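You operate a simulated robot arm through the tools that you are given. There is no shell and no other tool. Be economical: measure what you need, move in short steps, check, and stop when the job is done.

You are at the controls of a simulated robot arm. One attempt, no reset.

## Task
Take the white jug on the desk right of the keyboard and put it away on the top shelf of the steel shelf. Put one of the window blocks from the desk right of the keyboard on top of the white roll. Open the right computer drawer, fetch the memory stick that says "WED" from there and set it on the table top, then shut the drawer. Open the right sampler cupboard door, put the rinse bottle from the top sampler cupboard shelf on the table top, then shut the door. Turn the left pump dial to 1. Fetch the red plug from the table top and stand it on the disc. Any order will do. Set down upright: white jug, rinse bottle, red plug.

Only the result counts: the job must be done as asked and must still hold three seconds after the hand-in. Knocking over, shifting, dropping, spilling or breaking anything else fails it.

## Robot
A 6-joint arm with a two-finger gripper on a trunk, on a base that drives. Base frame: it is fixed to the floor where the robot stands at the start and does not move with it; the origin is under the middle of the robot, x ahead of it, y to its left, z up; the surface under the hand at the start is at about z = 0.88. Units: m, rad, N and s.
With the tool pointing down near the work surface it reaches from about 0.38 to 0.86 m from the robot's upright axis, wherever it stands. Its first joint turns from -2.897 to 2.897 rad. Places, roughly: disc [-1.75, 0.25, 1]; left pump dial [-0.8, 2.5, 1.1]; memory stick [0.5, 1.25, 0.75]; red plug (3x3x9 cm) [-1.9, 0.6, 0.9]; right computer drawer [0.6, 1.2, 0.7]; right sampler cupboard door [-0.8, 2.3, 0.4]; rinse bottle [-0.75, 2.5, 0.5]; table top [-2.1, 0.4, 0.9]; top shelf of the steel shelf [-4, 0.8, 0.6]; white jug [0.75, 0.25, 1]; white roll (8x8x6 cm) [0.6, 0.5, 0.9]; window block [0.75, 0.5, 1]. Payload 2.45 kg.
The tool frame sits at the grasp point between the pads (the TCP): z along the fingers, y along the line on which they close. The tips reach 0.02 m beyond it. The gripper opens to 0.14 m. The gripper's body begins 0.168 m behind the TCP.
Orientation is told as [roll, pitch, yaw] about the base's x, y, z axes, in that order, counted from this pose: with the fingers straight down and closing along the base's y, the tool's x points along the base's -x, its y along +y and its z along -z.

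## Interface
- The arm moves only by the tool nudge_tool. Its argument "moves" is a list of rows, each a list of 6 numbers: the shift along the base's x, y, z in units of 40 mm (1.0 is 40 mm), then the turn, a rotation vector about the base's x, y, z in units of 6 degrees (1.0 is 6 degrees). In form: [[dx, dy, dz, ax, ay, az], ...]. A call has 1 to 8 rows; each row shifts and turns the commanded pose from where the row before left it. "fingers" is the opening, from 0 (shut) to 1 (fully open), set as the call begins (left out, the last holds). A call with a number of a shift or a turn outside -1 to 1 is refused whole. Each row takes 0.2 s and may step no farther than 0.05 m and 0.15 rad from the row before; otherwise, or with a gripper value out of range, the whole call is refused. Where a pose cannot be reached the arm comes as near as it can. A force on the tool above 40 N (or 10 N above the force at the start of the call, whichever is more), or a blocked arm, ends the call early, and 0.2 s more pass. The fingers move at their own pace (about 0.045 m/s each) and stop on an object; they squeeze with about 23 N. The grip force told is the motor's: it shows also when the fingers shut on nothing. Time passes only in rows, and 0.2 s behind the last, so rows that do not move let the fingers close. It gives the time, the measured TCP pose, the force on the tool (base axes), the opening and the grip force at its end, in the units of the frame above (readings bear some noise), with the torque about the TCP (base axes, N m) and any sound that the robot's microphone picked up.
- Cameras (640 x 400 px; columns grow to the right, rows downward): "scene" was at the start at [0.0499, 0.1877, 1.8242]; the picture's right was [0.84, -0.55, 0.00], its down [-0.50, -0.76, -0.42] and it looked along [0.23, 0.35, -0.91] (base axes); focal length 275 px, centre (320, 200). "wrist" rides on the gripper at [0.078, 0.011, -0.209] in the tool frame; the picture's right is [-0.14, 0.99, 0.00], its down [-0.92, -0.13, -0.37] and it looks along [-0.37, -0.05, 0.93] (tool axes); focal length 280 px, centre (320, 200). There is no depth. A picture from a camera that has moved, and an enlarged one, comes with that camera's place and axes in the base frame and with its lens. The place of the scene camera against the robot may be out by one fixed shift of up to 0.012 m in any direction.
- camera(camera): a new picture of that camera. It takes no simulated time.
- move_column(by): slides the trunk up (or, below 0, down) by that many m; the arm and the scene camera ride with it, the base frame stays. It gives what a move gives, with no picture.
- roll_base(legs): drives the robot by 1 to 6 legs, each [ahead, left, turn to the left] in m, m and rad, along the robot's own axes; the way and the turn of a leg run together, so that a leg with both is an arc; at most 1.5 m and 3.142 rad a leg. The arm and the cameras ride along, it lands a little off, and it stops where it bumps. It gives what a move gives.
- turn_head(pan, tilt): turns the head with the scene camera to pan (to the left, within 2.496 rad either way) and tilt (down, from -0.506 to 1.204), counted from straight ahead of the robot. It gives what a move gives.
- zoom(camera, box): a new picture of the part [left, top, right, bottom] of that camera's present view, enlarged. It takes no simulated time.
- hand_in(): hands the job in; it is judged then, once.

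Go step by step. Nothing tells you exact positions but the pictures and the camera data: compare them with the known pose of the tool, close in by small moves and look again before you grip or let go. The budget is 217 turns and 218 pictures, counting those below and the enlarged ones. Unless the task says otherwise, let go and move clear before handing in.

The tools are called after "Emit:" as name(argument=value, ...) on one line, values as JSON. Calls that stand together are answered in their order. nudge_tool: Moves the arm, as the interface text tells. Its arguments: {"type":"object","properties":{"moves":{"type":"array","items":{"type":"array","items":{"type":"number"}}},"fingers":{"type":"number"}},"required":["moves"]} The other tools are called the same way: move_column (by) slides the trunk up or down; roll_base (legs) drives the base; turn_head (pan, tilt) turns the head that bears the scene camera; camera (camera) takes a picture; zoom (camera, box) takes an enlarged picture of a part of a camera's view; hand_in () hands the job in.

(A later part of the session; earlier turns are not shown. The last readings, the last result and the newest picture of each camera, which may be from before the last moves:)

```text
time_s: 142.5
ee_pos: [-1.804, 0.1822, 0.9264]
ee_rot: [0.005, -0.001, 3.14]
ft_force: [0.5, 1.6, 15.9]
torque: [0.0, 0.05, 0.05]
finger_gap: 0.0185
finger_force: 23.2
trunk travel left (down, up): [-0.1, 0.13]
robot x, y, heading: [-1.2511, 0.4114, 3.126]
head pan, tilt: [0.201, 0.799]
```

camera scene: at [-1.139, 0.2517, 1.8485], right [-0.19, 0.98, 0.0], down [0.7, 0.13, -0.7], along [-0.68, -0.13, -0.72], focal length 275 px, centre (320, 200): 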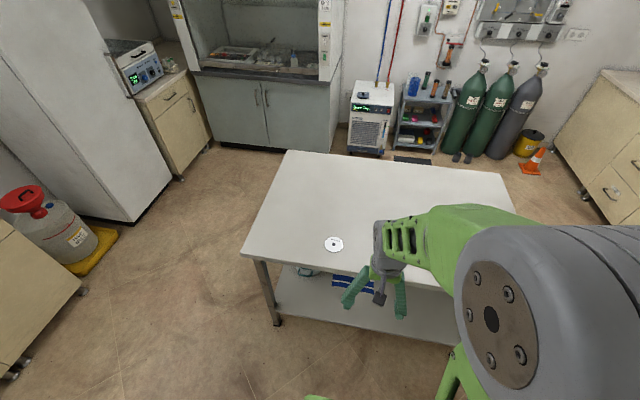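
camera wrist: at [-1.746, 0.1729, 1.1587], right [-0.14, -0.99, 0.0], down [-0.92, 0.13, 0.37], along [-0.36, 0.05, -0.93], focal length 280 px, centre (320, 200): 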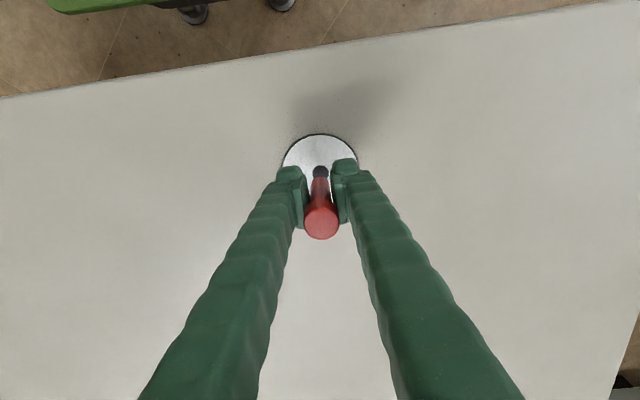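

Contact. Easing off, releasing and rising.

Emit:
nudge_tool(moves=[[0, 0, 0.04, 0, 0, 0]])

Emit:
nudge_tool(moves=[[0, 0, 0, 0, 0, 0], [0, 0, 0, 0, 0, 0], [0, 0, 0, 0, 0, 0]], fingers=0.55)

Emit:
nudge_tool(moves=[[0, 0, 0.4, 0, 0, 0], [0, 0, 0.8, 0, 0, 0], [0, 0, 0.8, 0, 0, 0], [0, 0, 0.8, 0, 0, 0], [0, 0, 0.8, 0, 0, 0]])

Emit:
camera(camera="wrist")

```text
time_s: 142.9
ee_pos: [-1.8037, 0.1822, 0.9274]
ee_rot: [0.003, -0.003, 3.137]
ft_force: [-2.1, -0.4, 9.4]
torque: [-0.04, 0.12, 0.02]
finger_gap: 0.0186
finger_force: 22.6
trunk travel left (down, up): [-0.1, 0.13]
robot x, y, heading: [-1.2531, 0.4157, 3.128]
head pan, tilt: [0.201, 0.799]
```

```text
time_s: 143.7
ee_pos: [-1.8031, 0.1831, 0.9265]
ee_rot: [0.0, -0.001, 3.138]
ft_force: [0.5, 0.3, 0.0]
torque: [0.0, -0.05, -0.02]
finger_gap: 0.0768
finger_force: 0.1
trunk travel left (down, up): [-0.1, 0.13]
robot x, y, heading: [-1.2534, 0.4083, 3.124]
head pan, tilt: [0.201, 0.799]
```

```text
time_s: 144.9
ee_pos: [-1.8015, 0.1823, 1.0719]
ee_rot: [0.0, 0.0, 3.137]
ft_force: [-0.5, -0.4, -0.4]
torque: [-0.02, 0.01, 0.0]
finger_gap: 0.077
finger_force: 0.2
trunk travel left (down, up): [-0.1, 0.13]
robot x, y, heading: [-1.2532, 0.4165, 3.125]
head pan, tilt: [0.201, 0.799]
```

```text
151 pictures are left
camera wrist: at [-1.7247, 0.1717, 1.2808], right [-0.14, -0.99, 0.0], down [-0.92, 0.13, 0.37], along [-0.36, 0.05, -0.93], focal length 280 px, centre (320, 200)
```

wrist: 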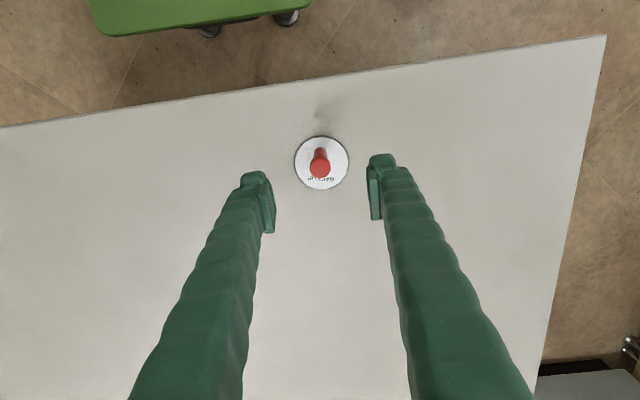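

The red plug stands on the disc. Next is the computer drawer: backing off, turning around and driving there.

Emit:
nudge_tool(moves=[[0.7, 0.6, 0.6, 0, 0, 0], [0.7, 0.6, 0.6, 0, 0, 0], [0.7, 0.6, 0.6, 0, 0, 0], [0.3, 0.6, 0, 0, 0, 0], [0, 0.6, 0, 0, 0, 0]])

Emit:
roll_base(legs=[[-0.6, 0, 0], [0, 0, 1.57], [0, 0, 1.57], [0, 0.8, 0]])

Emit:
turn_head(pan=0.1, tilt=0.7)

Emit:
camera(camera="scene")

```text
time_s: 146.1
ee_pos: [-1.7067, 0.3044, 1.1411]
ee_rot: [0.002, 0.001, 3.14]
ft_force: [-0.8, -0.4, 0.6]
torque: [-0.01, -0.02, -0.02]
finger_gap: 0.0771
finger_force: 0.0
trunk travel left (down, up): [-0.1, 0.13]
robot x, y, heading: [-1.2533, 0.4059, 3.131]
head pan, tilt: [0.201, 0.799]
```

```text
time_s: 164.2
ee_pos: [-0.2179, 1.3314, 1.1423]
ee_rot: [0.001, 0.0, 0.025]
ft_force: [0.2, -1.0, 0.4]
torque: [0.0, 0.03, -0.02]
finger_gap: 0.0771
finger_force: 0.1
trunk travel left (down, up): [-0.1, 0.13]
robot x, y, heading: [-0.6675, 1.2151, 0.014]
head pan, tilt: [0.201, 0.799]
```

```text
time_s: 164.9
ee_pos: [-0.219, 1.3318, 1.1425]
ee_rot: [0.0, 0.001, 0.026]
ft_force: [-0.3, 0.1, 0.8]
torque: [0.0, -0.01, 0.04]
finger_gap: 0.0769
finger_force: 0.0
trunk travel left (down, up): [-0.1, 0.13]
robot x, y, heading: [-0.6698, 1.207, 0.016]
head pan, tilt: [0.099, 0.7]
```

```text
150 pictures are left
camera scene: at [-0.57, 1.3581, 1.8567], right [0.11, -0.99, 0.0], down [-0.64, -0.07, -0.76], along [0.76, 0.09, -0.64], focal length 275 px, centre (320, 200)
```

scene: 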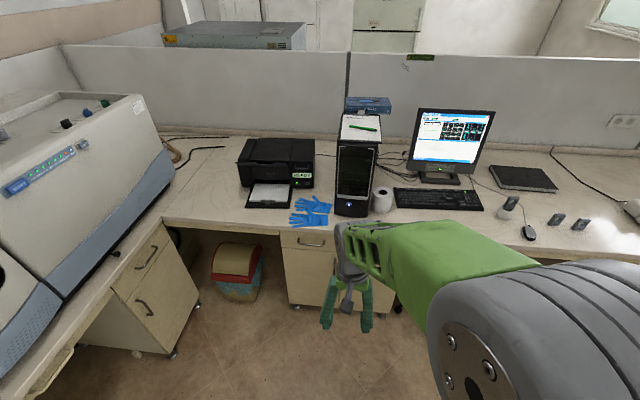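

The computer cabinet is ahead with its drawers partly hidden by the arm. Moving the arm aside for a view.

Emit:
zoom(camera="scene", box=[260, 180, 440, 330])

Emit:
nudge_tool(moves=[[0, -0.9, 0, 0, 0, 0], [0, -0.9, 0, 0, 0, 0], [0, -0.9, 0, 0, 0, 0], [0, -0.9, 0, 0, 0, 0], [0, -0.9, 0, 0, 0, 0], [0, -0.9, 0, 0, 0, 0], [0, -0.9, 0, 0, 0, 0], [0, -0.9, 0, 0, 0, 0]])

Emit:
camera(camera="scene")

```text
2.67 times, centred on (350, 255) of scene
camera zoom: at [-0.57, 1.3581, 1.8567], right [0.11, -0.99, 0.0], down [-0.64, -0.07, -0.76], along [0.76, 0.09, -0.64], focal length 734 px, centre (240, 53)
```

zoom: 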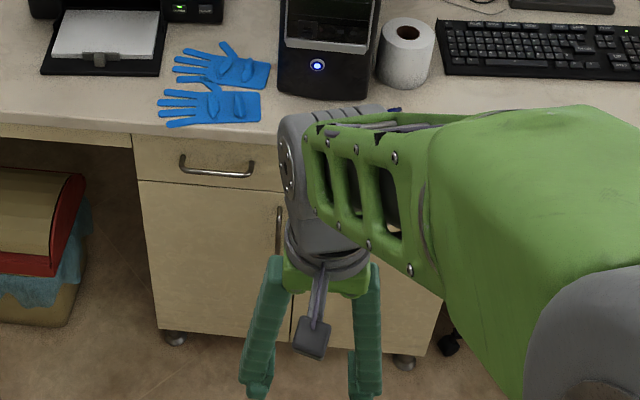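

```text
time_s: 166.7
ee_pos: [-0.2162, 1.0418, 1.1423]
ee_rot: [0.001, -0.001, 0.024]
ft_force: [0.7, 0.1, 0.1]
torque: [0.02, 0.0, 0.0]
finger_gap: 0.0772
finger_force: 0.0
trunk travel left (down, up): [-0.1, 0.13]
robot x, y, heading: [-0.6707, 1.2091, 0.015]
head pan, tilt: [0.099, 0.7]
```

```text
148 pictures are left
camera scene: at [-0.5698, 1.3573, 1.8568], right [0.11, -0.99, 0.0], down [-0.64, -0.07, -0.76], along [0.76, 0.09, -0.64], focal length 275 px, centre (320, 200)
```

scene: 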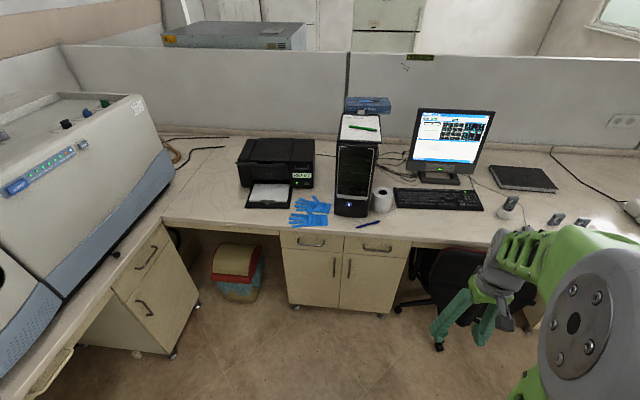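

Emit:
zoom(camera="scene", box=[270, 205, 430, 305])

```text
4.00 times, centred on (350, 255) of scene
camera zoom: at [-0.5698, 1.3573, 1.8568], right [0.11, -0.99, 0.0], down [-0.64, -0.07, -0.76], along [0.76, 0.09, -0.64], focal length 1101 px, centre (200, -20)
```

zoom: 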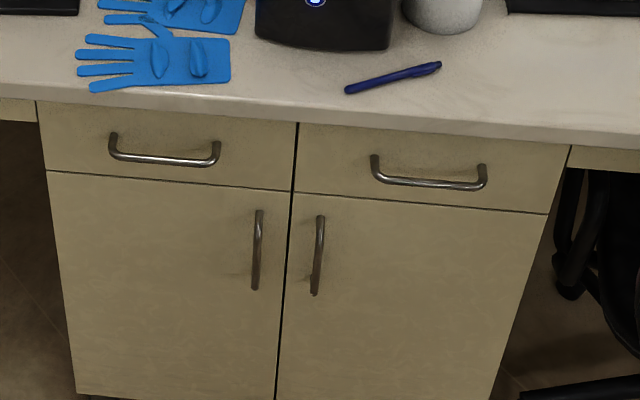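

Right drawer handle is a horizontal bar around (0.33,1.18,0.79). Driving closer and looking down with the wrist camera.

Emit:
roll_base(legs=[[0.27, 0, 0]])

Emit:
nudge_tool(moves=[[0.7, 0.7, 0, 0, 0, 0], [0.7, 0.7, 0, 0, 0, 0], [0.7, 0.7, 0, 0, 0, 0], [0.7, 0.7, 0, 0, 0, 0], [0, 0.7, 0, 0, 0, -0.2]])

Emit:
camera(camera="wrist")

```text
time_s: 168.6
ee_pos: [0.0513, 1.0475, 1.1426]
ee_rot: [0.002, 0.003, 0.026]
ft_force: [0.5, 0.1, -0.5]
torque: [0.03, 0.07, 0.02]
finger_gap: 0.077
finger_force: 0.1
trunk travel left (down, up): [-0.1, 0.13]
robot x, y, heading: [-0.4049, 1.2142, 0.013]
head pan, tilt: [0.099, 0.7]
```

```text
time_s: 169.8
ee_pos: [0.1625, 1.1876, 1.1419]
ee_rot: [0.002, -0.001, 0.004]
ft_force: [-0.5, 0.1, -0.1]
torque: [-0.02, -0.04, 0.01]
finger_gap: 0.077
finger_force: 0.2
trunk travel left (down, up): [-0.1, 0.13]
robot x, y, heading: [-0.4013, 1.2162, 0.014]
head pan, tilt: [0.099, 0.7]
```

```text
146 pictures are left
camera wrist: at [0.0839, 1.1979, 1.3515], right [0.13, 0.99, 0.0], down [0.92, -0.12, 0.37], along [0.37, -0.05, -0.93], focal length 280 px, centre (320, 200)
```

wrist: 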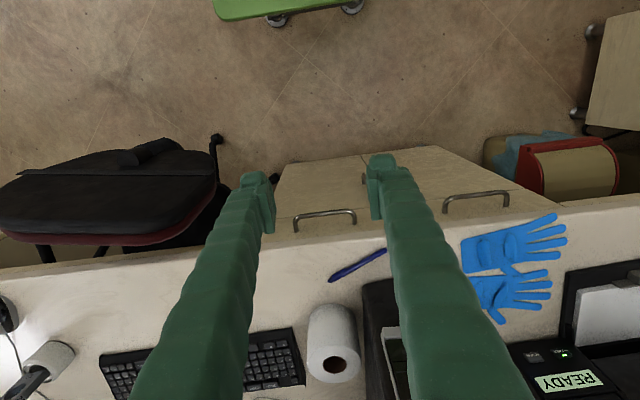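

The handle bar is at about (0.333,1.175,0.798), face ~4 cm behind it. I'll turn the tool so it closes across the bar and pitch it forward-down.

Emit:
nudge_tool(moves=[[0, 0, 0, 0, 0, 1], [0, 0, 0, 0, 0, 1], [0, 0, 0, 0, 0, 1], [0, 0, 0, 0, 0, 1], [0, 0, 0, 0, 0, 1], [0, 0, 0, 0, 0, 1], [0, 0, 0, 0, 0, 1], [0, 0, 0, 0, 0, 1]], fingers=0.36)

Emit:
nudge_tool(moves=[[0, 0, 0, 0, 0, 1], [0, 0, 0, 0, 0, 1], [0, 0, 0, 0, 0, 1], [0, 0, 0, 0, 0, 1], [0, 0, 0, 0, 0, 1], [0, 0, 0, 0, 0, 1], [0, 0, 0, 0, 0, 1]])

Emit:
nudge_tool(moves=[[0, 0, -0.2, 0, -1, 0], [0, 0, -0.2, 0, -1, 0], [0, 0, -0.2, 0, -1, 0], [0, 0, -0.2, 0, -1, 0], [0, 0, -0.2, 0, -1, 0], [0, 0, -0.2, 0, -1, 0], [0, 0, -0.2, 0, -1, 0], [0, 0, -0.2, 0, -1, 0]])

Emit:
camera(camera="wrist")

```text
time_s: 171.6
ee_pos: [0.1618, 1.1888, 1.1423]
ee_rot: [0.003, 0.001, 0.845]
ft_force: [0.4, -0.8, 0.1]
torque: [0.03, -0.01, -0.03]
finger_gap: 0.0507
finger_force: 0.1
trunk travel left (down, up): [-0.1, 0.13]
robot x, y, heading: [-0.4024, 1.2159, 0.013]
head pan, tilt: [0.099, 0.7]
```

```text
time_s: 173.2
ee_pos: [0.1622, 1.1875, 1.1414]
ee_rot: [0.001, -0.001, 1.576]
ft_force: [-0.6, 0.7, -0.9]
torque: [-0.01, 0.02, 0.0]
finger_gap: 0.0502
finger_force: 0.1
trunk travel left (down, up): [-0.1, 0.13]
robot x, y, heading: [-0.4052, 1.212, 0.012]
head pan, tilt: [0.099, 0.7]
```

```text
time_s: 175.0
ee_pos: [0.2116, 1.1882, 1.0855]
ee_rot: [-0.834, 0.002, 1.575]
ft_force: [0.1, -0.3, 0.4]
torque: [-0.02, 0.02, 0.01]
finger_gap: 0.0504
finger_force: 0.1
out of reach, approached as far as the arm can: row 5, 6, 7, 8
trunk travel left (down, up): [-0.1, 0.13]
robot x, y, heading: [-0.4032, 1.2164, 0.018]
head pan, tilt: [0.099, 0.7]
```

```text
145 pictures are left
camera wrist: at [0.05, 1.1085, 1.219], right [-0.67, 0.13, -0.73], down [-0.19, 0.92, 0.34], along [0.72, 0.37, -0.59], focal length 280 px, centre (320, 200)
```

wrist: 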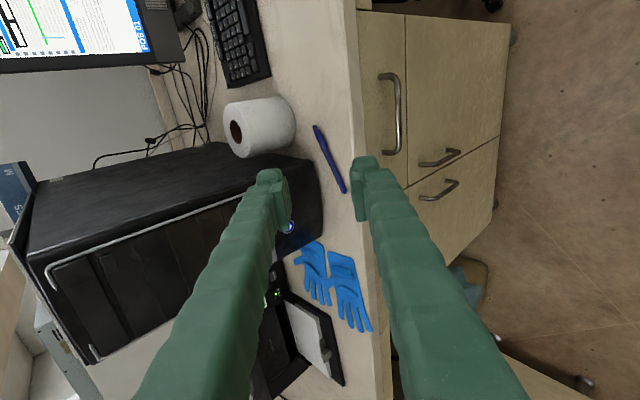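

The handle bar confirmed near (0.33,1.172,0.798). Approaching it.

Emit:
nudge_tool(moves=[[0.8, 0, -0.5, 0, 0, 0], [0.7, -0.1, -0.9, 0, 0, 0], [0.7, -0.1, -0.9, 0, 0, 0], [0.5, -0.1, -0.9, 0, 0, 0], [0, 0, -0.9, 0, 0, 0]])

Emit:
camera(camera="wrist")

```text
time_s: 176.2
ee_pos: [0.3192, 1.1754, 0.922]
ee_rot: [-0.837, 0.005, 1.573]
ft_force: [0.6, -1.2, -0.5]
torque: [0.01, 0.01, 0.01]
finger_gap: 0.0502
finger_force: 0.0
trunk travel left (down, up): [-0.1, 0.13]
robot x, y, heading: [-0.3998, 1.2136, 0.016]
head pan, tilt: [0.099, 0.7]
```

```text
144 pictures are left
camera wrist: at [0.1578, 1.0963, 1.0543], right [-0.66, 0.13, -0.74], down [-0.19, 0.92, 0.34], along [0.72, 0.37, -0.59], focal length 280 px, centre (320, 200)
```

wrist: 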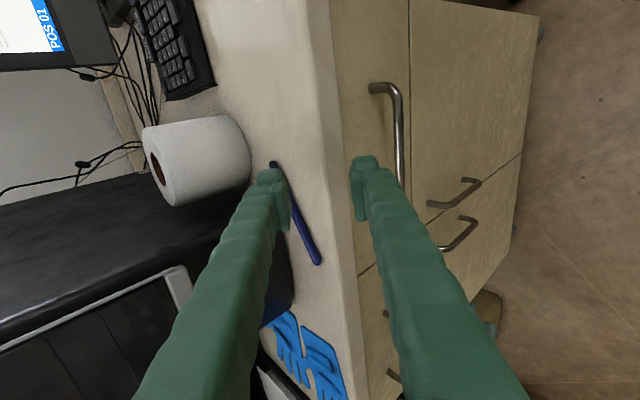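

Emit:
nudge_tool(moves=[[-0.9, 0, 0, 0, 0, 0], [-0.3, -0.05, -0.9, 0, 0, 0], [0, 0, -0.8, 0, 0, 0]])

Emit:
camera(camera="wrist")

```text
time_s: 177.0
ee_pos: [0.272, 1.1737, 0.8535]
ee_rot: [-0.835, 0.006, 1.574]
ft_force: [-0.4, -0.8, -0.3]
torque: [-0.02, 0.01, -0.01]
finger_gap: 0.0503
finger_force: 0.0
trunk travel left (down, up): [-0.1, 0.13]
robot x, y, heading: [-0.4018, 1.2107, 0.013]
head pan, tilt: [0.099, 0.7]
```

```text
143 pictures are left
camera wrist: at [0.1099, 1.0938, 0.9865], right [-0.66, 0.13, -0.74], down [-0.19, 0.92, 0.34], along [0.72, 0.36, -0.59], focal length 280 px, centre (320, 200)
```

wrist: 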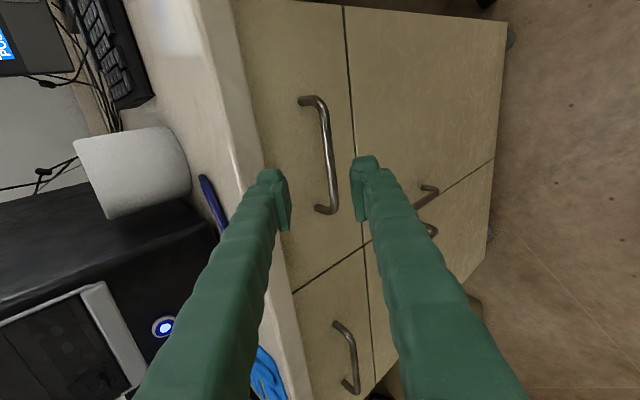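

Bar lies slightly off axis; correcting and advancing along the tool direction.

Emit:
nudge_tool(moves=[[0.3, -0.15, -0.45, 0, 0, 0], [0.35, -0.15, -0.35, 0, 0, 0], [0.25, 0, -0.25, 0, 0, 0]])

Emit:
camera(camera="wrist")

```text
time_s: 177.8
ee_pos: [0.3093, 1.161, 0.8122]
ee_rot: [-0.836, 0.004, 1.574]
ft_force: [-0.3, -0.1, 0.7]
torque: [0.04, 0.0, -0.01]
finger_gap: 0.0503
finger_force: 0.1
trunk travel left (down, up): [-0.1, 0.13]
robot x, y, heading: [-0.3992, 1.2121, 0.02]
head pan, tilt: [0.099, 0.7]
```

```text
142 pictures are left
camera wrist: at [0.1458, 1.0826, 0.9449], right [-0.66, 0.13, -0.74], down [-0.19, 0.92, 0.34], along [0.72, 0.37, -0.59], focal length 280 px, centre (320, 200)
```

wrist: 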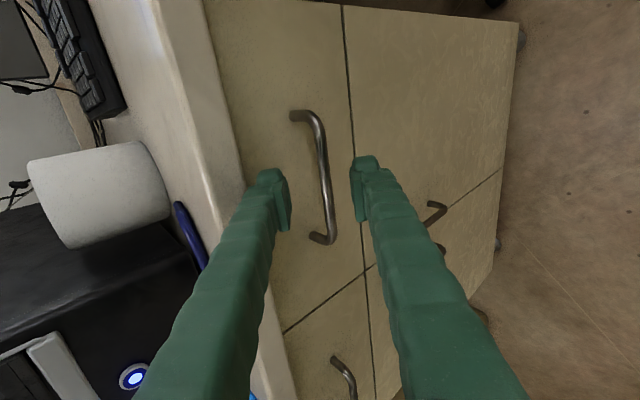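

Emit:
nudge_tool(moves=[[0.25, 0, -0.25, 0, 0, 0], [0.3, 0, -0.27, 0, 0, 0]])

Emit:
camera(camera="wrist")

```text
time_s: 178.4
ee_pos: [0.3286, 1.1616, 0.7908]
ee_rot: [-0.837, 0.005, 1.575]
ft_force: [0.5, 0.0, 0.2]
torque: [0.01, -0.01, -0.02]
finger_gap: 0.0502
finger_force: 0.0
trunk travel left (down, up): [-0.1, 0.13]
robot x, y, heading: [-0.4027, 1.2161, 0.016]
head pan, tilt: [0.099, 0.7]
```

```text
141 pictures are left
camera wrist: at [0.1672, 1.0825, 0.9241], right [-0.66, 0.13, -0.74], down [-0.19, 0.92, 0.34], along [0.72, 0.36, -0.59], focal length 280 px, centre (320, 200)
```

wrist: 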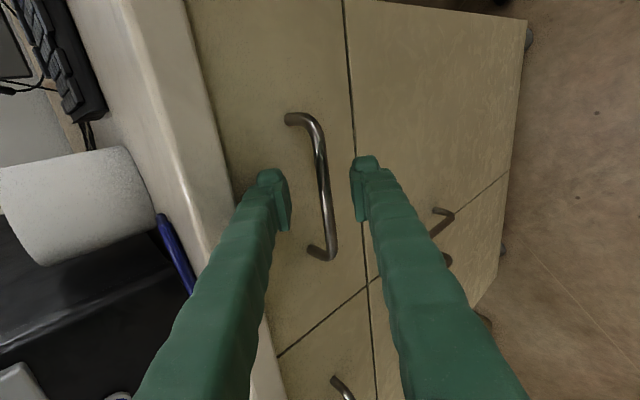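

Emit:
nudge_tool(moves=[[0.27, 0.05, -0.27, 0, 0, 0], [0.25, 0.05, -0.25, 0, 0, 0]])

Emit:
camera(camera="wrist")

```text
time_s: 179.0
ee_pos: [0.3435, 1.1655, 0.768]
ee_rot: [-0.827, 0.002, 1.574]
ft_force: [-32.7, -0.7, 10.9]
torque: [-0.12, -1.05, -0.4]
finger_gap: 0.0428
finger_force: 0.0
trunk travel left (down, up): [-0.1, 0.13]
robot x, y, heading: [-0.406, 1.2155, 0.019]
head pan, tilt: [0.099, 0.7]
```

```text
140 pictures are left
camera wrist: at [0.1822, 1.0861, 0.903], right [-0.67, 0.13, -0.73], down [-0.19, 0.92, 0.34], along [0.72, 0.36, -0.59], focal length 280 px, centre (320, 200)
```

wrist: 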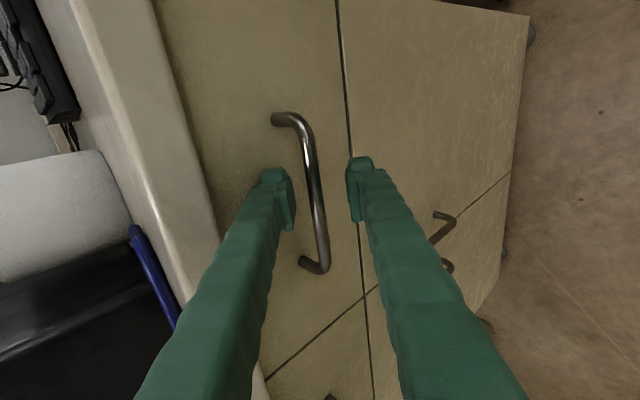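

The upper fingertip touched the drawer face. Backing off, narrowing the gap and re-centring on the bar.

Emit:
nudge_tool(moves=[[-0.25, 0, 0.15, 0, 0, 0], [0, 0, 0, 0, 0, 0], [0, 0, 0, 0, 0, 0], [0, 0, 0, 0, 0, 0]], fingers=0.17)

Emit:
camera(camera="wrist")

```text
time_s: 180.0
ee_pos: [0.3399, 1.1655, 0.7773]
ee_rot: [-0.836, 0.004, 1.575]
ft_force: [0.0, 0.6, 0.8]
torque: [-0.03, 0.01, -0.01]
finger_gap: 0.0239
finger_force: 0.1
trunk travel left (down, up): [-0.1, 0.13]
robot x, y, heading: [-0.4038, 1.2138, 0.018]
head pan, tilt: [0.099, 0.7]
```

```text
139 pictures are left
camera wrist: at [0.1782, 1.0863, 0.9097], right [-0.66, 0.13, -0.74], down [-0.19, 0.92, 0.34], along [0.72, 0.36, -0.59], focal length 280 px, centre (320, 200)
```

wrist: 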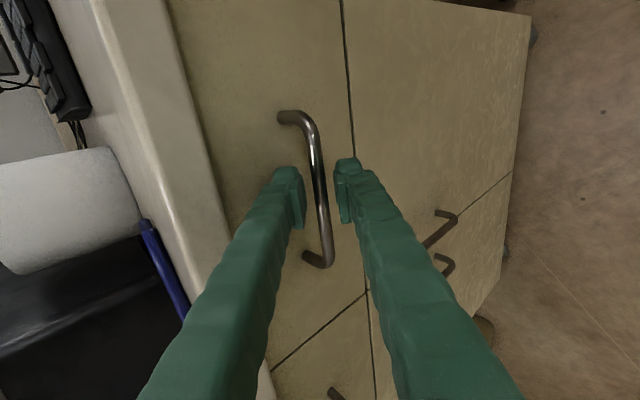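

Bar centred between fingers. Advancing 13 mm and closing.

Emit:
nudge_tool(moves=[[0.24, 0, -0.22, 0, 0, 0]])

Emit:
nudge_tool(moves=[[0, 0, 0, 0, 0, 0], [0, 0, 0, 0, 0, 0], [0, 0, 0, 0, 0, 0]], fingers=0)

Emit:
camera(camera="wrist")

```text
time_s: 180.4
ee_pos: [0.3491, 1.1645, 0.7676]
ee_rot: [-0.838, 0.006, 1.574]
ft_force: [-0.5, -0.5, 0.2]
torque: [0.03, -0.04, -0.03]
finger_gap: 0.0232
finger_force: 0.0
trunk travel left (down, up): [-0.1, 0.13]
robot x, y, heading: [-0.4045, 1.2168, 0.014]
head pan, tilt: [0.099, 0.7]
```

```text
time_s: 181.2
ee_pos: [0.3489, 1.1656, 0.7675]
ee_rot: [-0.837, 0.003, 1.574]
ft_force: [0.6, 1.2, -1.8]
torque: [0.31, -0.05, -0.31]
finger_gap: 0.0063
finger_force: 34.8
trunk travel left (down, up): [-0.1, 0.13]
robot x, y, heading: [-0.4043, 1.2166, 0.013]
head pan, tilt: [0.099, 0.7]
```

```text
138 pictures are left
camera wrist: at [0.1876, 1.0863, 0.9006], right [-0.66, 0.13, -0.74], down [-0.19, 0.92, 0.34], along [0.72, 0.36, -0.59], focal length 280 px, centre (320, 200)
```

wrist: 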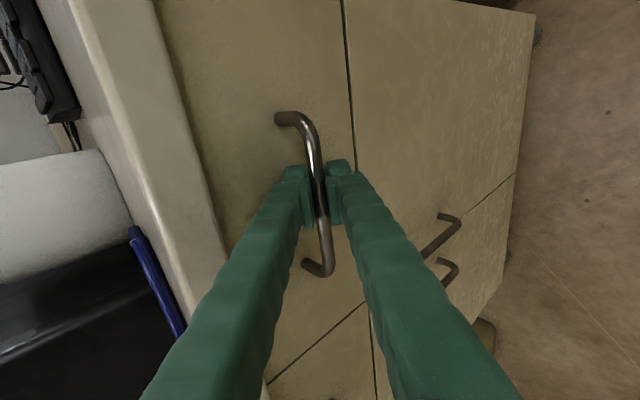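

Bar gripped. Test pull with the arm, then with the base.

Emit:
nudge_tool(moves=[[-0.5, 0, 0, 0, 0, 0], [-0.5, 0, 0, 0, 0, 0]])

Emit:
camera(camera="wrist")

```text
time_s: 181.8
ee_pos: [0.3092, 1.164, 0.7674]
ee_rot: [-0.834, 0.005, 1.574]
ft_force: [-1.7, -1.1, -2.3]
torque: [0.3, 0.01, -0.36]
finger_gap: 0.0061
finger_force: 34.1
trunk travel left (down, up): [-0.1, 0.13]
robot x, y, heading: [-0.4027, 1.2153, 0.018]
head pan, tilt: [0.099, 0.7]
```

```text
137 pictures are left
camera wrist: at [0.1467, 1.0863, 0.9007], right [-0.67, 0.13, -0.73], down [-0.19, 0.92, 0.34], along [0.72, 0.36, -0.59], focal length 280 px, centre (320, 200)
```

wrist: 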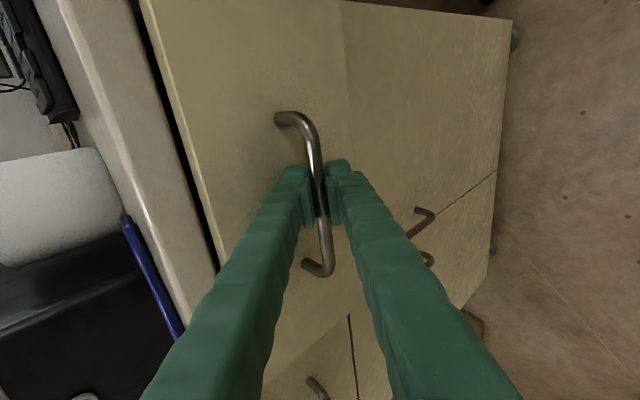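

The drawer slides freely. Pulling it open further by driving back 0.22 m.

Emit:
roll_base(legs=[[-0.22, 0, 0]])

Emit:
camera(camera="wrist")

Emit:
camera(camera="scene")

```text
time_s: 183.5
ee_pos: [0.0871, 1.1634, 0.7676]
ee_rot: [-0.835, 0.006, 1.575]
ft_force: [-0.2, 26.8, -6.0]
torque: [0.31, -0.03, -0.38]
finger_gap: 0.0064
finger_force: 34.5
trunk travel left (down, up): [-0.1, 0.13]
robot x, y, heading: [-0.6241, 1.2127, 0.013]
head pan, tilt: [0.099, 0.7]
```

```text
136 pictures are left
camera wrist: at [-0.0738, 1.0846, 0.9009], right [-0.67, 0.13, -0.73], down [-0.19, 0.92, 0.34], along [0.72, 0.37, -0.59], focal length 280 px, centre (320, 200)
```

wrist: 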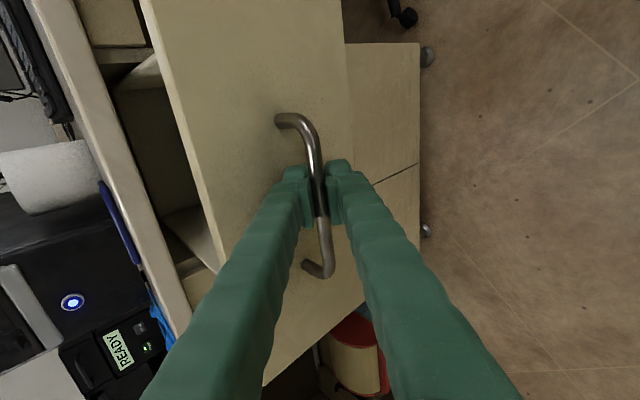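

```text
135 pictures are left
camera scene: at [-0.5239, 1.3611, 1.8565], right [0.11, -0.99, 0.0], down [-0.64, -0.07, -0.76], along [0.76, 0.09, -0.64], focal length 275 px, centre (320, 200)
```

scene: 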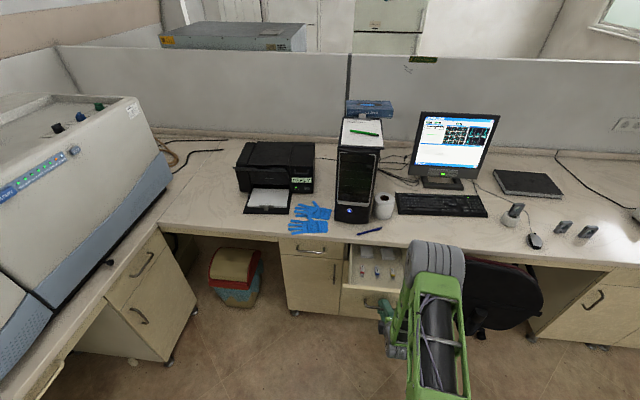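

The drawer is open about 0.26 m, sticks are visible inside. Zooming in.

Emit:
zoom(camera="scene", box=[340, 240, 420, 300])

Emit:
nudge_tool(moves=[[0, 0, 0, 0, 0, 0], [0, 0, 0, 0, 0, 0]], fingers=0.2)

Emit:
nudge_tool(moves=[[-0.5, 0, 0.45, 0, 0, 0], [-0.5, 0, 0.45, 0, 0, 0], [-0.5, 0, 0.45, 0, 0, 0], [-0.3, 0, 0.9, 0, 0, 0], [0, 0, 0.9, 0, 0, 0]])

Emit:
camera(camera="wrist")

```text
6.67 times, centred on (380, 270) of scene
camera zoom: at [-0.5239, 1.3611, 1.8565], right [0.11, -0.99, 0.0], down [-0.64, -0.07, -0.76], along [0.76, 0.09, -0.64], focal length 1834 px, centre (-80, -267)
```

zoom: 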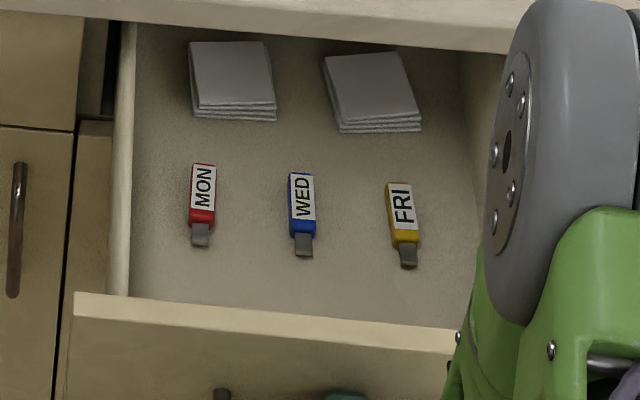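

```text
time_s: 184.1
ee_pos: [0.0876, 1.1641, 0.7673]
ee_rot: [-0.834, 0.004, 1.576]
ft_force: [-1.4, -0.5, -0.1]
torque: [0.0, -0.03, -0.01]
finger_gap: 0.0276
finger_force: 0.1
trunk travel left (down, up): [-0.1, 0.13]
robot x, y, heading: [-0.6198, 1.2107, 0.015]
head pan, tilt: [0.099, 0.7]
```

```text
time_s: 185.3
ee_pos: [0.0149, 1.1626, 0.8952]
ee_rot: [-0.837, 0.005, 1.577]
ft_force: [0.0, 0.7, 0.1]
torque: [-0.04, 0.01, 0.04]
finger_gap: 0.028
finger_force: 0.0
trunk travel left (down, up): [-0.1, 0.13]
robot x, y, heading: [-0.6203, 1.2077, 0.015]
head pan, tilt: [0.099, 0.7]
```

```text
133 pictures are left
camera wrist: at [-0.1469, 1.084, 1.0271], right [-0.67, 0.13, -0.73], down [-0.19, 0.92, 0.34], along [0.72, 0.37, -0.59], focal length 280 px, centre (320, 200)
```

wrist: 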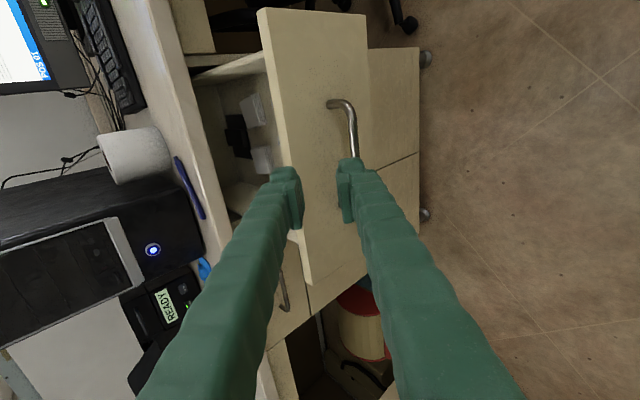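

The WED stick is the middle, blue one, at about (0.295,1.18). Raising the hand and returning it to straight down.

Emit:
nudge_tool(moves=[[0, 0, 0.8, 0, 1, 0], [0, 0, 0.8, 0, 1, 0], [0, 0, 0.8, 0, 1, 0], [0, 0, 0.8, 0, 1, 0], [0, 0, 0.8, 0, 1, 0], [0, 0, 0.8, 0, 1, 0], [0, 0, 0.6, 0, 1, 0], [0, 0, 0, 0, 0.98, 0]])

Emit:
nudge_tool(moves=[[0, 0, 0, 0, 0, -1], [0, 0, 0, 0, 0, -1], [0, 0, 0, 0, 0, -1], [0, 0, 0, 0, 0, -1], [0, 0, 0, 0, 0, -1], [0, 0, 0, 0, 0, -1], [0, 0, 0, 0, 0, -1], [0, 0, 0, 0, 0, -1]], fingers=0.5)

Emit:
nudge_tool(moves=[[0, 0, 0, 0, 0, -1], [0, 0, 0, 0, 0, -1], [0, 0, 0, 0, 0, -1], [0, 0, 0, 0, 0, -1], [0, 0, 0, 0, 0, -1], [0, 0, 0, 0, 0, -1], [0, 0, 0, 0, 0, -1]])

Emit:
roll_base(legs=[[0.24, 0, 0]])

Emit:
camera(camera="wrist")

```text
time_s: 187.1
ee_pos: [0.0205, 1.1928, 1.0677]
ee_rot: [-0.17, -0.141, 1.601]
ft_force: [0.0, -0.9, 0.6]
torque: [0.16, -0.05, 0.03]
finger_gap: 0.028
finger_force: 0.0
out of reach, approached as far as the arm can: row 4, 5, 6
trunk travel left (down, up): [-0.1, 0.13]
robot x, y, heading: [-0.6231, 1.2098, 0.018]
head pan, tilt: [0.099, 0.7]
```

```text
time_s: 188.9
ee_pos: [-0.0261, 1.1584, 1.0053]
ee_rot: [-0.155, -0.206, 0.779]
ft_force: [-0.8, 0.8, -0.3]
torque: [0.01, 0.0, -0.01]
finger_gap: 0.07
finger_force: 0.2
out of reach, approached as far as the arm can: row 1, 2, 3, 4, 5, 6, 7, 8
trunk travel left (down, up): [-0.1, 0.13]
robot x, y, heading: [-0.622, 1.2103, 0.02]
head pan, tilt: [0.099, 0.7]
```

```text
time_s: 190.5
ee_pos: [-0.0403, 1.1272, 0.9702]
ee_rot: [-0.155, -0.296, 0.201]
ft_force: [0.8, -0.8, -0.1]
torque: [0.0, 0.0, -0.01]
finger_gap: 0.0702
finger_force: 0.0
out of reach, approached as far as the arm can: row 1, 2, 3, 4, 5, 6
trunk travel left (down, up): [-0.1, 0.13]
robot x, y, heading: [-0.6229, 1.2123, 0.018]
head pan, tilt: [0.099, 0.7]
```

```text
time_s: 192.3
ee_pos: [0.1998, 1.129, 0.9704]
ee_rot: [-0.152, -0.297, 0.199]
ft_force: [0.3, 0.1, 0.4]
torque: [0.01, 0.04, 0.01]
finger_gap: 0.0699
finger_force: 0.0
trunk travel left (down, up): [-0.1, 0.13]
robot x, y, heading: [-0.3842, 1.2178, 0.008]
head pan, tilt: [0.099, 0.7]
```

```text
132 pictures are left
camera wrist: at [0.0596, 1.1433, 1.1436], right [-0.02, 0.99, -0.11], down [0.77, 0.08, 0.64], along [0.64, -0.07, -0.76], focal length 280 px, centre (320, 200)
```

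wrist: 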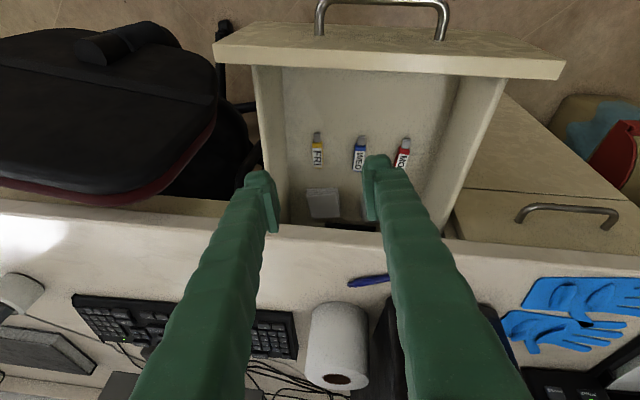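

Orientation is a bit off after the reach limits; correcting to straight down and moving over the stick.

Emit:
nudge_tool(moves=[[0.2, 0.3, 0.5, 0.288, 0.74, -0.415], [0.2, 0.3, 0.5, 0.288, 0.74, -0.415], [0.2, 0.3, 0.5, 0.288, 0.74, -0.415], [0.2, 0.3, 0.5, 0.288, 0.74, -0.415]])

Emit:
camera(camera="wrist")

```text
time_s: 193.3
ee_pos: [0.2282, 1.1465, 1.0331]
ee_rot: [-0.059, -0.056, 0.028]
ft_force: [0.2, -0.6, 0.4]
torque: [0.01, 0.0, -0.01]
finger_gap: 0.0699
finger_force: 0.0
out of reach, approached as far as the arm can: row 1, 2
trunk travel left (down, up): [-0.1, 0.13]
robot x, y, heading: [-0.3845, 1.2109, 0.013]
head pan, tilt: [0.099, 0.7]
```

```text
131 pictures are left
camera wrist: at [0.138, 1.1675, 1.2368], right [0.11, 0.99, -0.05], down [0.9, -0.08, 0.43], along [0.42, -0.09, -0.9], focal length 280 px, centre (320, 200)
```

wrist: 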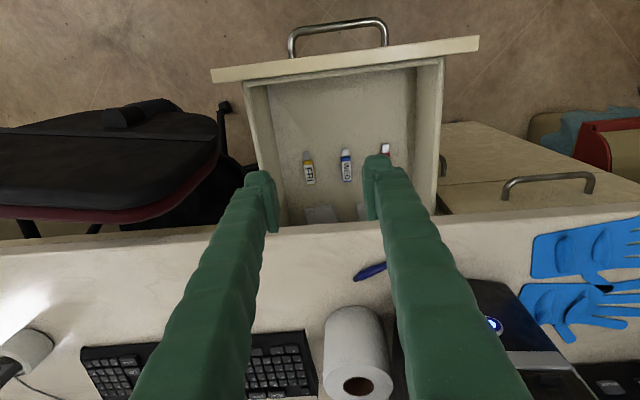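

Emit:
nudge_tool(moves=[[0.7, 0.3, 0, 0.27, 0.27, -0.13], [0.7, 0.3, 0, 0.28, 0.27, -0.14]])

Emit:
camera(camera="wrist")

```text
time_s: 193.9
ee_pos: [0.2839, 1.1714, 1.0332]
ee_rot: [-0.001, 0.001, -0.001]
ft_force: [1.1, 0.5, 0.2]
torque: [-0.02, 0.05, -0.02]
finger_gap: 0.0702
finger_force: 0.1
trunk travel left (down, up): [-0.1, 0.13]
robot x, y, heading: [-0.3853, 1.2139, 0.014]
head pan, tilt: [0.099, 0.7]
```

```text
130 pictures are left
camera wrist: at [0.2059, 1.1829, 1.2421], right [0.14, 0.99, 0.0], down [0.92, -0.13, 0.37], along [0.37, -0.05, -0.93], focal length 280 px, centre (320, 200)
```

wrist: 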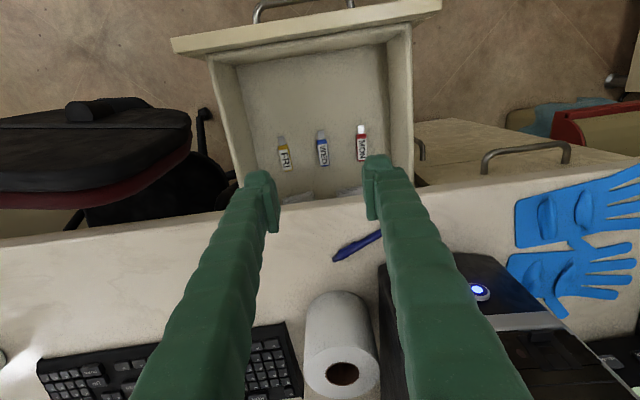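

Lowering toward the WED stick with a narrower opening.

Emit:
nudge_tool(moves=[[0.4, 0, -0.9, 0, 0, 0], [0.35, 0, -0.9, 0, 0, 0], [0, 0, -0.9, 0, 0, 0], [0, 0, -0.9, 0, 0, 0], [0, 0, -0.9, 0, 0, 0]], fingers=0.32)

Emit:
camera(camera="wrist")

```text
time_s: 195.1
ee_pos: [0.314, 1.1704, 0.8534]
ee_rot: [-0.004, -0.001, -0.001]
ft_force: [0.5, -0.3, -1.3]
torque: [-0.03, 0.02, 0.0]
finger_gap: 0.0448
finger_force: 0.0
trunk travel left (down, up): [-0.1, 0.13]
robot x, y, heading: [-0.3834, 1.2134, 0.011]
head pan, tilt: [0.099, 0.7]
```

```text
129 pictures are left
camera wrist: at [0.2355, 1.1811, 1.0619], right [0.14, 0.99, 0.0], down [0.92, -0.13, 0.37], along [0.37, -0.05, -0.93], focal length 280 px, centre (320, 200)
```

wrist: 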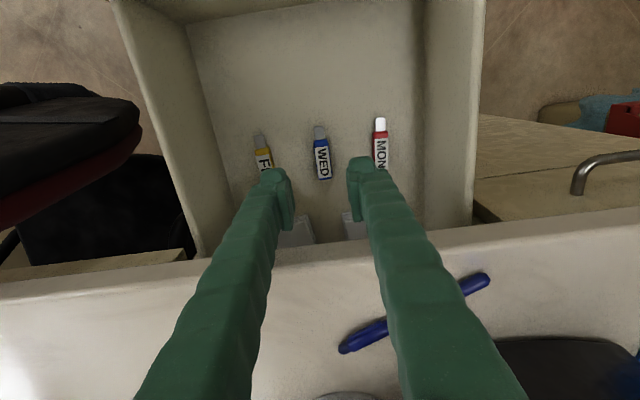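

Emit:
nudge_tool(moves=[[0, 0.05, -0.8, 0, 0, 0], [0, 0, -0.8, 0, 0, 0], [0, 0, -0.6, 0, 0, 0]])

Emit:
camera(camera="wrist")

```text
time_s: 195.9
ee_pos: [0.3152, 1.1729, 0.7658]
ee_rot: [-0.004, -0.001, -0.002]
ft_force: [-0.1, -1.3, -0.1]
torque: [-0.04, -0.01, 0.02]
finger_gap: 0.0447
finger_force: 0.1
trunk travel left (down, up): [-0.1, 0.13]
robot x, y, heading: [-0.3877, 1.2126, 0.012]
head pan, tilt: [0.099, 0.7]
```

```text
128 pictures are left
camera wrist: at [0.2358, 1.1838, 0.9748], right [0.14, 0.99, 0.0], down [0.92, -0.13, 0.37], along [0.37, -0.05, -0.93], focal length 280 px, centre (320, 200)
```

wrist: 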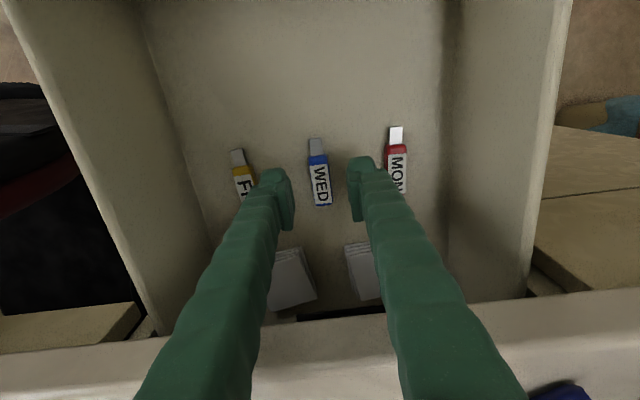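

Emit:
nudge_tool(moves=[[0.03, 0, -0.5, 0, 0, 0], [0, 0, -0.15, 0, 0, 0]])

Emit:
nudge_tool(moves=[[0, 0, -0.1, 0, 0, 0]])

Emit:
camera(camera="wrist")

```text
time_s: 196.5
ee_pos: [0.3148, 1.1731, 0.7391]
ee_rot: [-0.003, -0.003, -0.001]
ft_force: [0.6, -0.4, 0.8]
torque: [-0.01, 0.0, -0.04]
finger_gap: 0.0445
finger_force: 0.1
trunk travel left (down, up): [-0.1, 0.13]
robot x, y, heading: [-0.3838, 1.2166, 0.016]
head pan, tilt: [0.099, 0.7]
```

```text
time_s: 196.9
ee_pos: [0.3142, 1.1733, 0.7354]
ee_rot: [-0.004, -0.003, 0.0]
ft_force: [0.1, -0.4, 0.4]
torque: [0.0, -0.03, 0.0]
finger_gap: 0.0449
finger_force: 0.0
trunk travel left (down, up): [-0.1, 0.13]
robot x, y, heading: [-0.3833, 1.2157, 0.018]
head pan, tilt: [0.099, 0.7]
```

```text
127 pictures are left
camera wrist: at [0.2367, 1.1839, 0.9446], right [0.14, 0.99, 0.0], down [0.92, -0.13, 0.37], along [0.37, -0.05, -0.93], focal length 280 px, centre (320, 200)
```

wrist: 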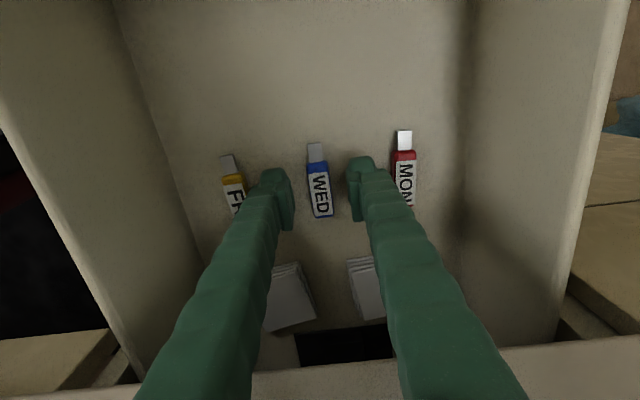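

Emit:
nudge_tool(moves=[[0.05, 0, -0.1, 0, 0, 0]])

Emit:
nudge_tool(moves=[[0, 0, -0.08, 0, 0, 0]])

Emit:
nudge_tool(moves=[[0, 0, -0.08, 0, 0, 0]])

```text
time_s: 197.3
ee_pos: [0.3166, 1.1741, 0.7321]
ee_rot: [-0.003, 0.0, -0.003]
ft_force: [0.9, -0.6, 0.2]
torque: [0.01, 0.0, 0.0]
finger_gap: 0.0449
finger_force: 0.1
trunk travel left (down, up): [-0.1, 0.13]
robot x, y, heading: [-0.3847, 1.2119, 0.019]
head pan, tilt: [0.099, 0.7]
```

```text
time_s: 197.7
ee_pos: [0.3168, 1.1747, 0.7271]
ee_rot: [-0.004, -0.003, -0.001]
ft_force: [0.9, 0.3, 0.4]
torque: [0.03, -0.04, 0.02]
finger_gap: 0.0448
finger_force: 0.0
trunk travel left (down, up): [-0.1, 0.13]
robot x, y, heading: [-0.3848, 1.2166, 0.015]
head pan, tilt: [0.099, 0.7]
```

```text
time_s: 198.1
ee_pos: [0.3165, 1.1745, 0.7249]
ee_rot: [-0.001, -0.003, -0.002]
ft_force: [0.5, -0.7, -0.4]
torque: [0.02, 0.0, -0.03]
finger_gap: 0.0449
finger_force: 0.0
trunk travel left (down, up): [-0.1, 0.13]
robot x, y, heading: [-0.3857, 1.2182, 0.02]
head pan, tilt: [0.099, 0.7]
```

Emit:
nudge_tool(moves=[[0, 0, -0.1, 0, 0, 0]])

Emit:
nudge_tool(moves=[[0, 0, -0.1, 0, 0, 0]])

Emit:
zoom(camera="wrist", box=[200, 110, 440, 260])

```text
time_s: 198.5
ee_pos: [0.3174, 1.1732, 0.7196]
ee_rot: [-0.004, -0.001, -0.002]
ft_force: [0.1, -0.3, 0.1]
torque: [0.0, -0.01, -0.03]
finger_gap: 0.045
finger_force: 0.0
trunk travel left (down, up): [-0.1, 0.13]
robot x, y, heading: [-0.3836, 1.2164, 0.015]
head pan, tilt: [0.099, 0.7]
```

```text
time_s: 198.9
ee_pos: [0.3175, 1.1734, 0.7186]
ee_rot: [-0.003, -0.005, -0.003]
ft_force: [0.2, 0.0, 12.0]
torque: [0.27, 0.06, 0.06]
finger_gap: 0.0451
finger_force: 0.4
trunk travel left (down, up): [-0.1, 0.13]
robot x, y, heading: [-0.3816, 1.2153, 0.015]
head pan, tilt: [0.099, 0.7]
```

```text
2.67 times, centred on (320, 185) of wrist
camera zoom: at [0.239, 1.1838, 0.9276], right [0.14, 0.99, 0.0], down [0.92, -0.13, 0.37], along [0.37, -0.05, -0.93], focal length 748 px, centre (320, 240)
```

zoom: 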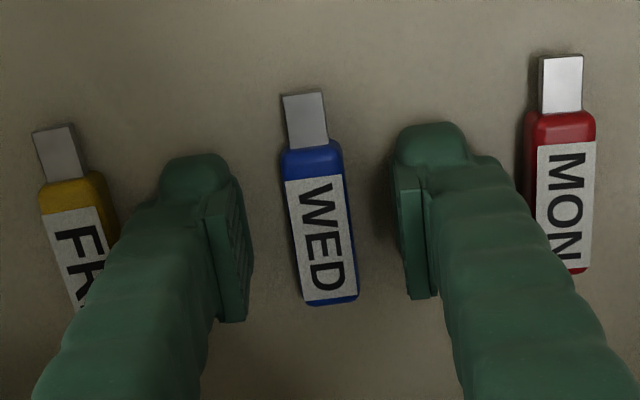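

Fingertips touch the drawer bottom (z≈0.698). Raising 3 mm and closing on the WED stick.

Emit:
nudge_tool(moves=[[0, 0, 0.12, 0, 0, 0]])

Emit:
nudge_tool(moves=[[0, 0, 0, 0, 0, 0], [0, 0, 0, 0, 0, 0], [0, 0, 0, 0, 0, 0]], fingers=0)

Emit:
nudge_tool(moves=[[0, 0, 0.8, 0, 0, 0], [0, 0, 0.8, 0, 0, 0], [0, 0, 0.8, 0, 0, 0], [0, 0, 0.8, 0, 0, 0], [0, 0, 0.8, 0, 0, 0]])

Emit:
camera(camera="wrist")

```text
time_s: 199.3
ee_pos: [0.317, 1.1739, 0.7215]
ee_rot: [-0.004, 0.001, 0.0]
ft_force: [-0.5, -0.6, 0.1]
torque: [-0.03, -0.02, -0.02]
finger_gap: 0.0447
finger_force: 0.0
trunk travel left (down, up): [-0.1, 0.13]
robot x, y, heading: [-0.384, 1.2142, 0.02]
head pan, tilt: [0.099, 0.7]
```

```text
time_s: 200.1
ee_pos: [0.3178, 1.1734, 0.7218]
ee_rot: [-0.004, -0.001, -0.002]
ft_force: [0.2, -0.6, -0.2]
torque: [0.0, 0.03, -0.02]
finger_gap: 0.0172
finger_force: 23.1
trunk travel left (down, up): [-0.1, 0.13]
robot x, y, heading: [-0.3864, 1.2133, 0.014]
head pan, tilt: [0.099, 0.7]
```

```text
time_s: 201.3
ee_pos: [0.3159, 1.1732, 0.8832]
ee_rot: [-0.005, -0.003, -0.003]
ft_force: [0.8, -0.1, -0.1]
torque: [0.01, 0.0, -0.01]
finger_gap: 0.017
finger_force: 23.0
trunk travel left (down, up): [-0.1, 0.13]
robot x, y, heading: [-0.3822, 1.213, 0.013]
head pan, tilt: [0.099, 0.7]
```

```text
125 pictures are left
camera wrist: at [0.2376, 1.1842, 1.0922], right [0.14, 0.99, 0.0], down [0.92, -0.13, 0.37], along [0.37, -0.05, -0.93], focal length 280 px, centre (320, 200)
```

wrist: 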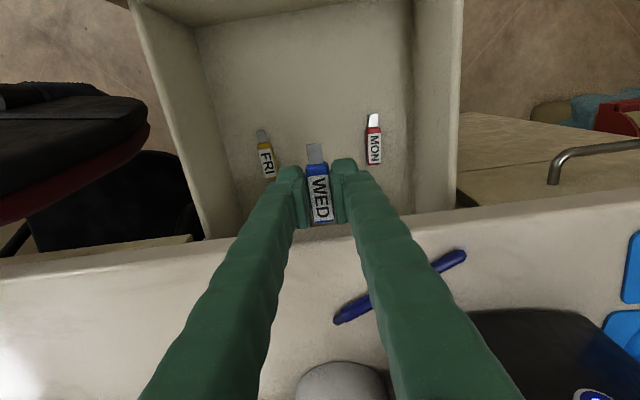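

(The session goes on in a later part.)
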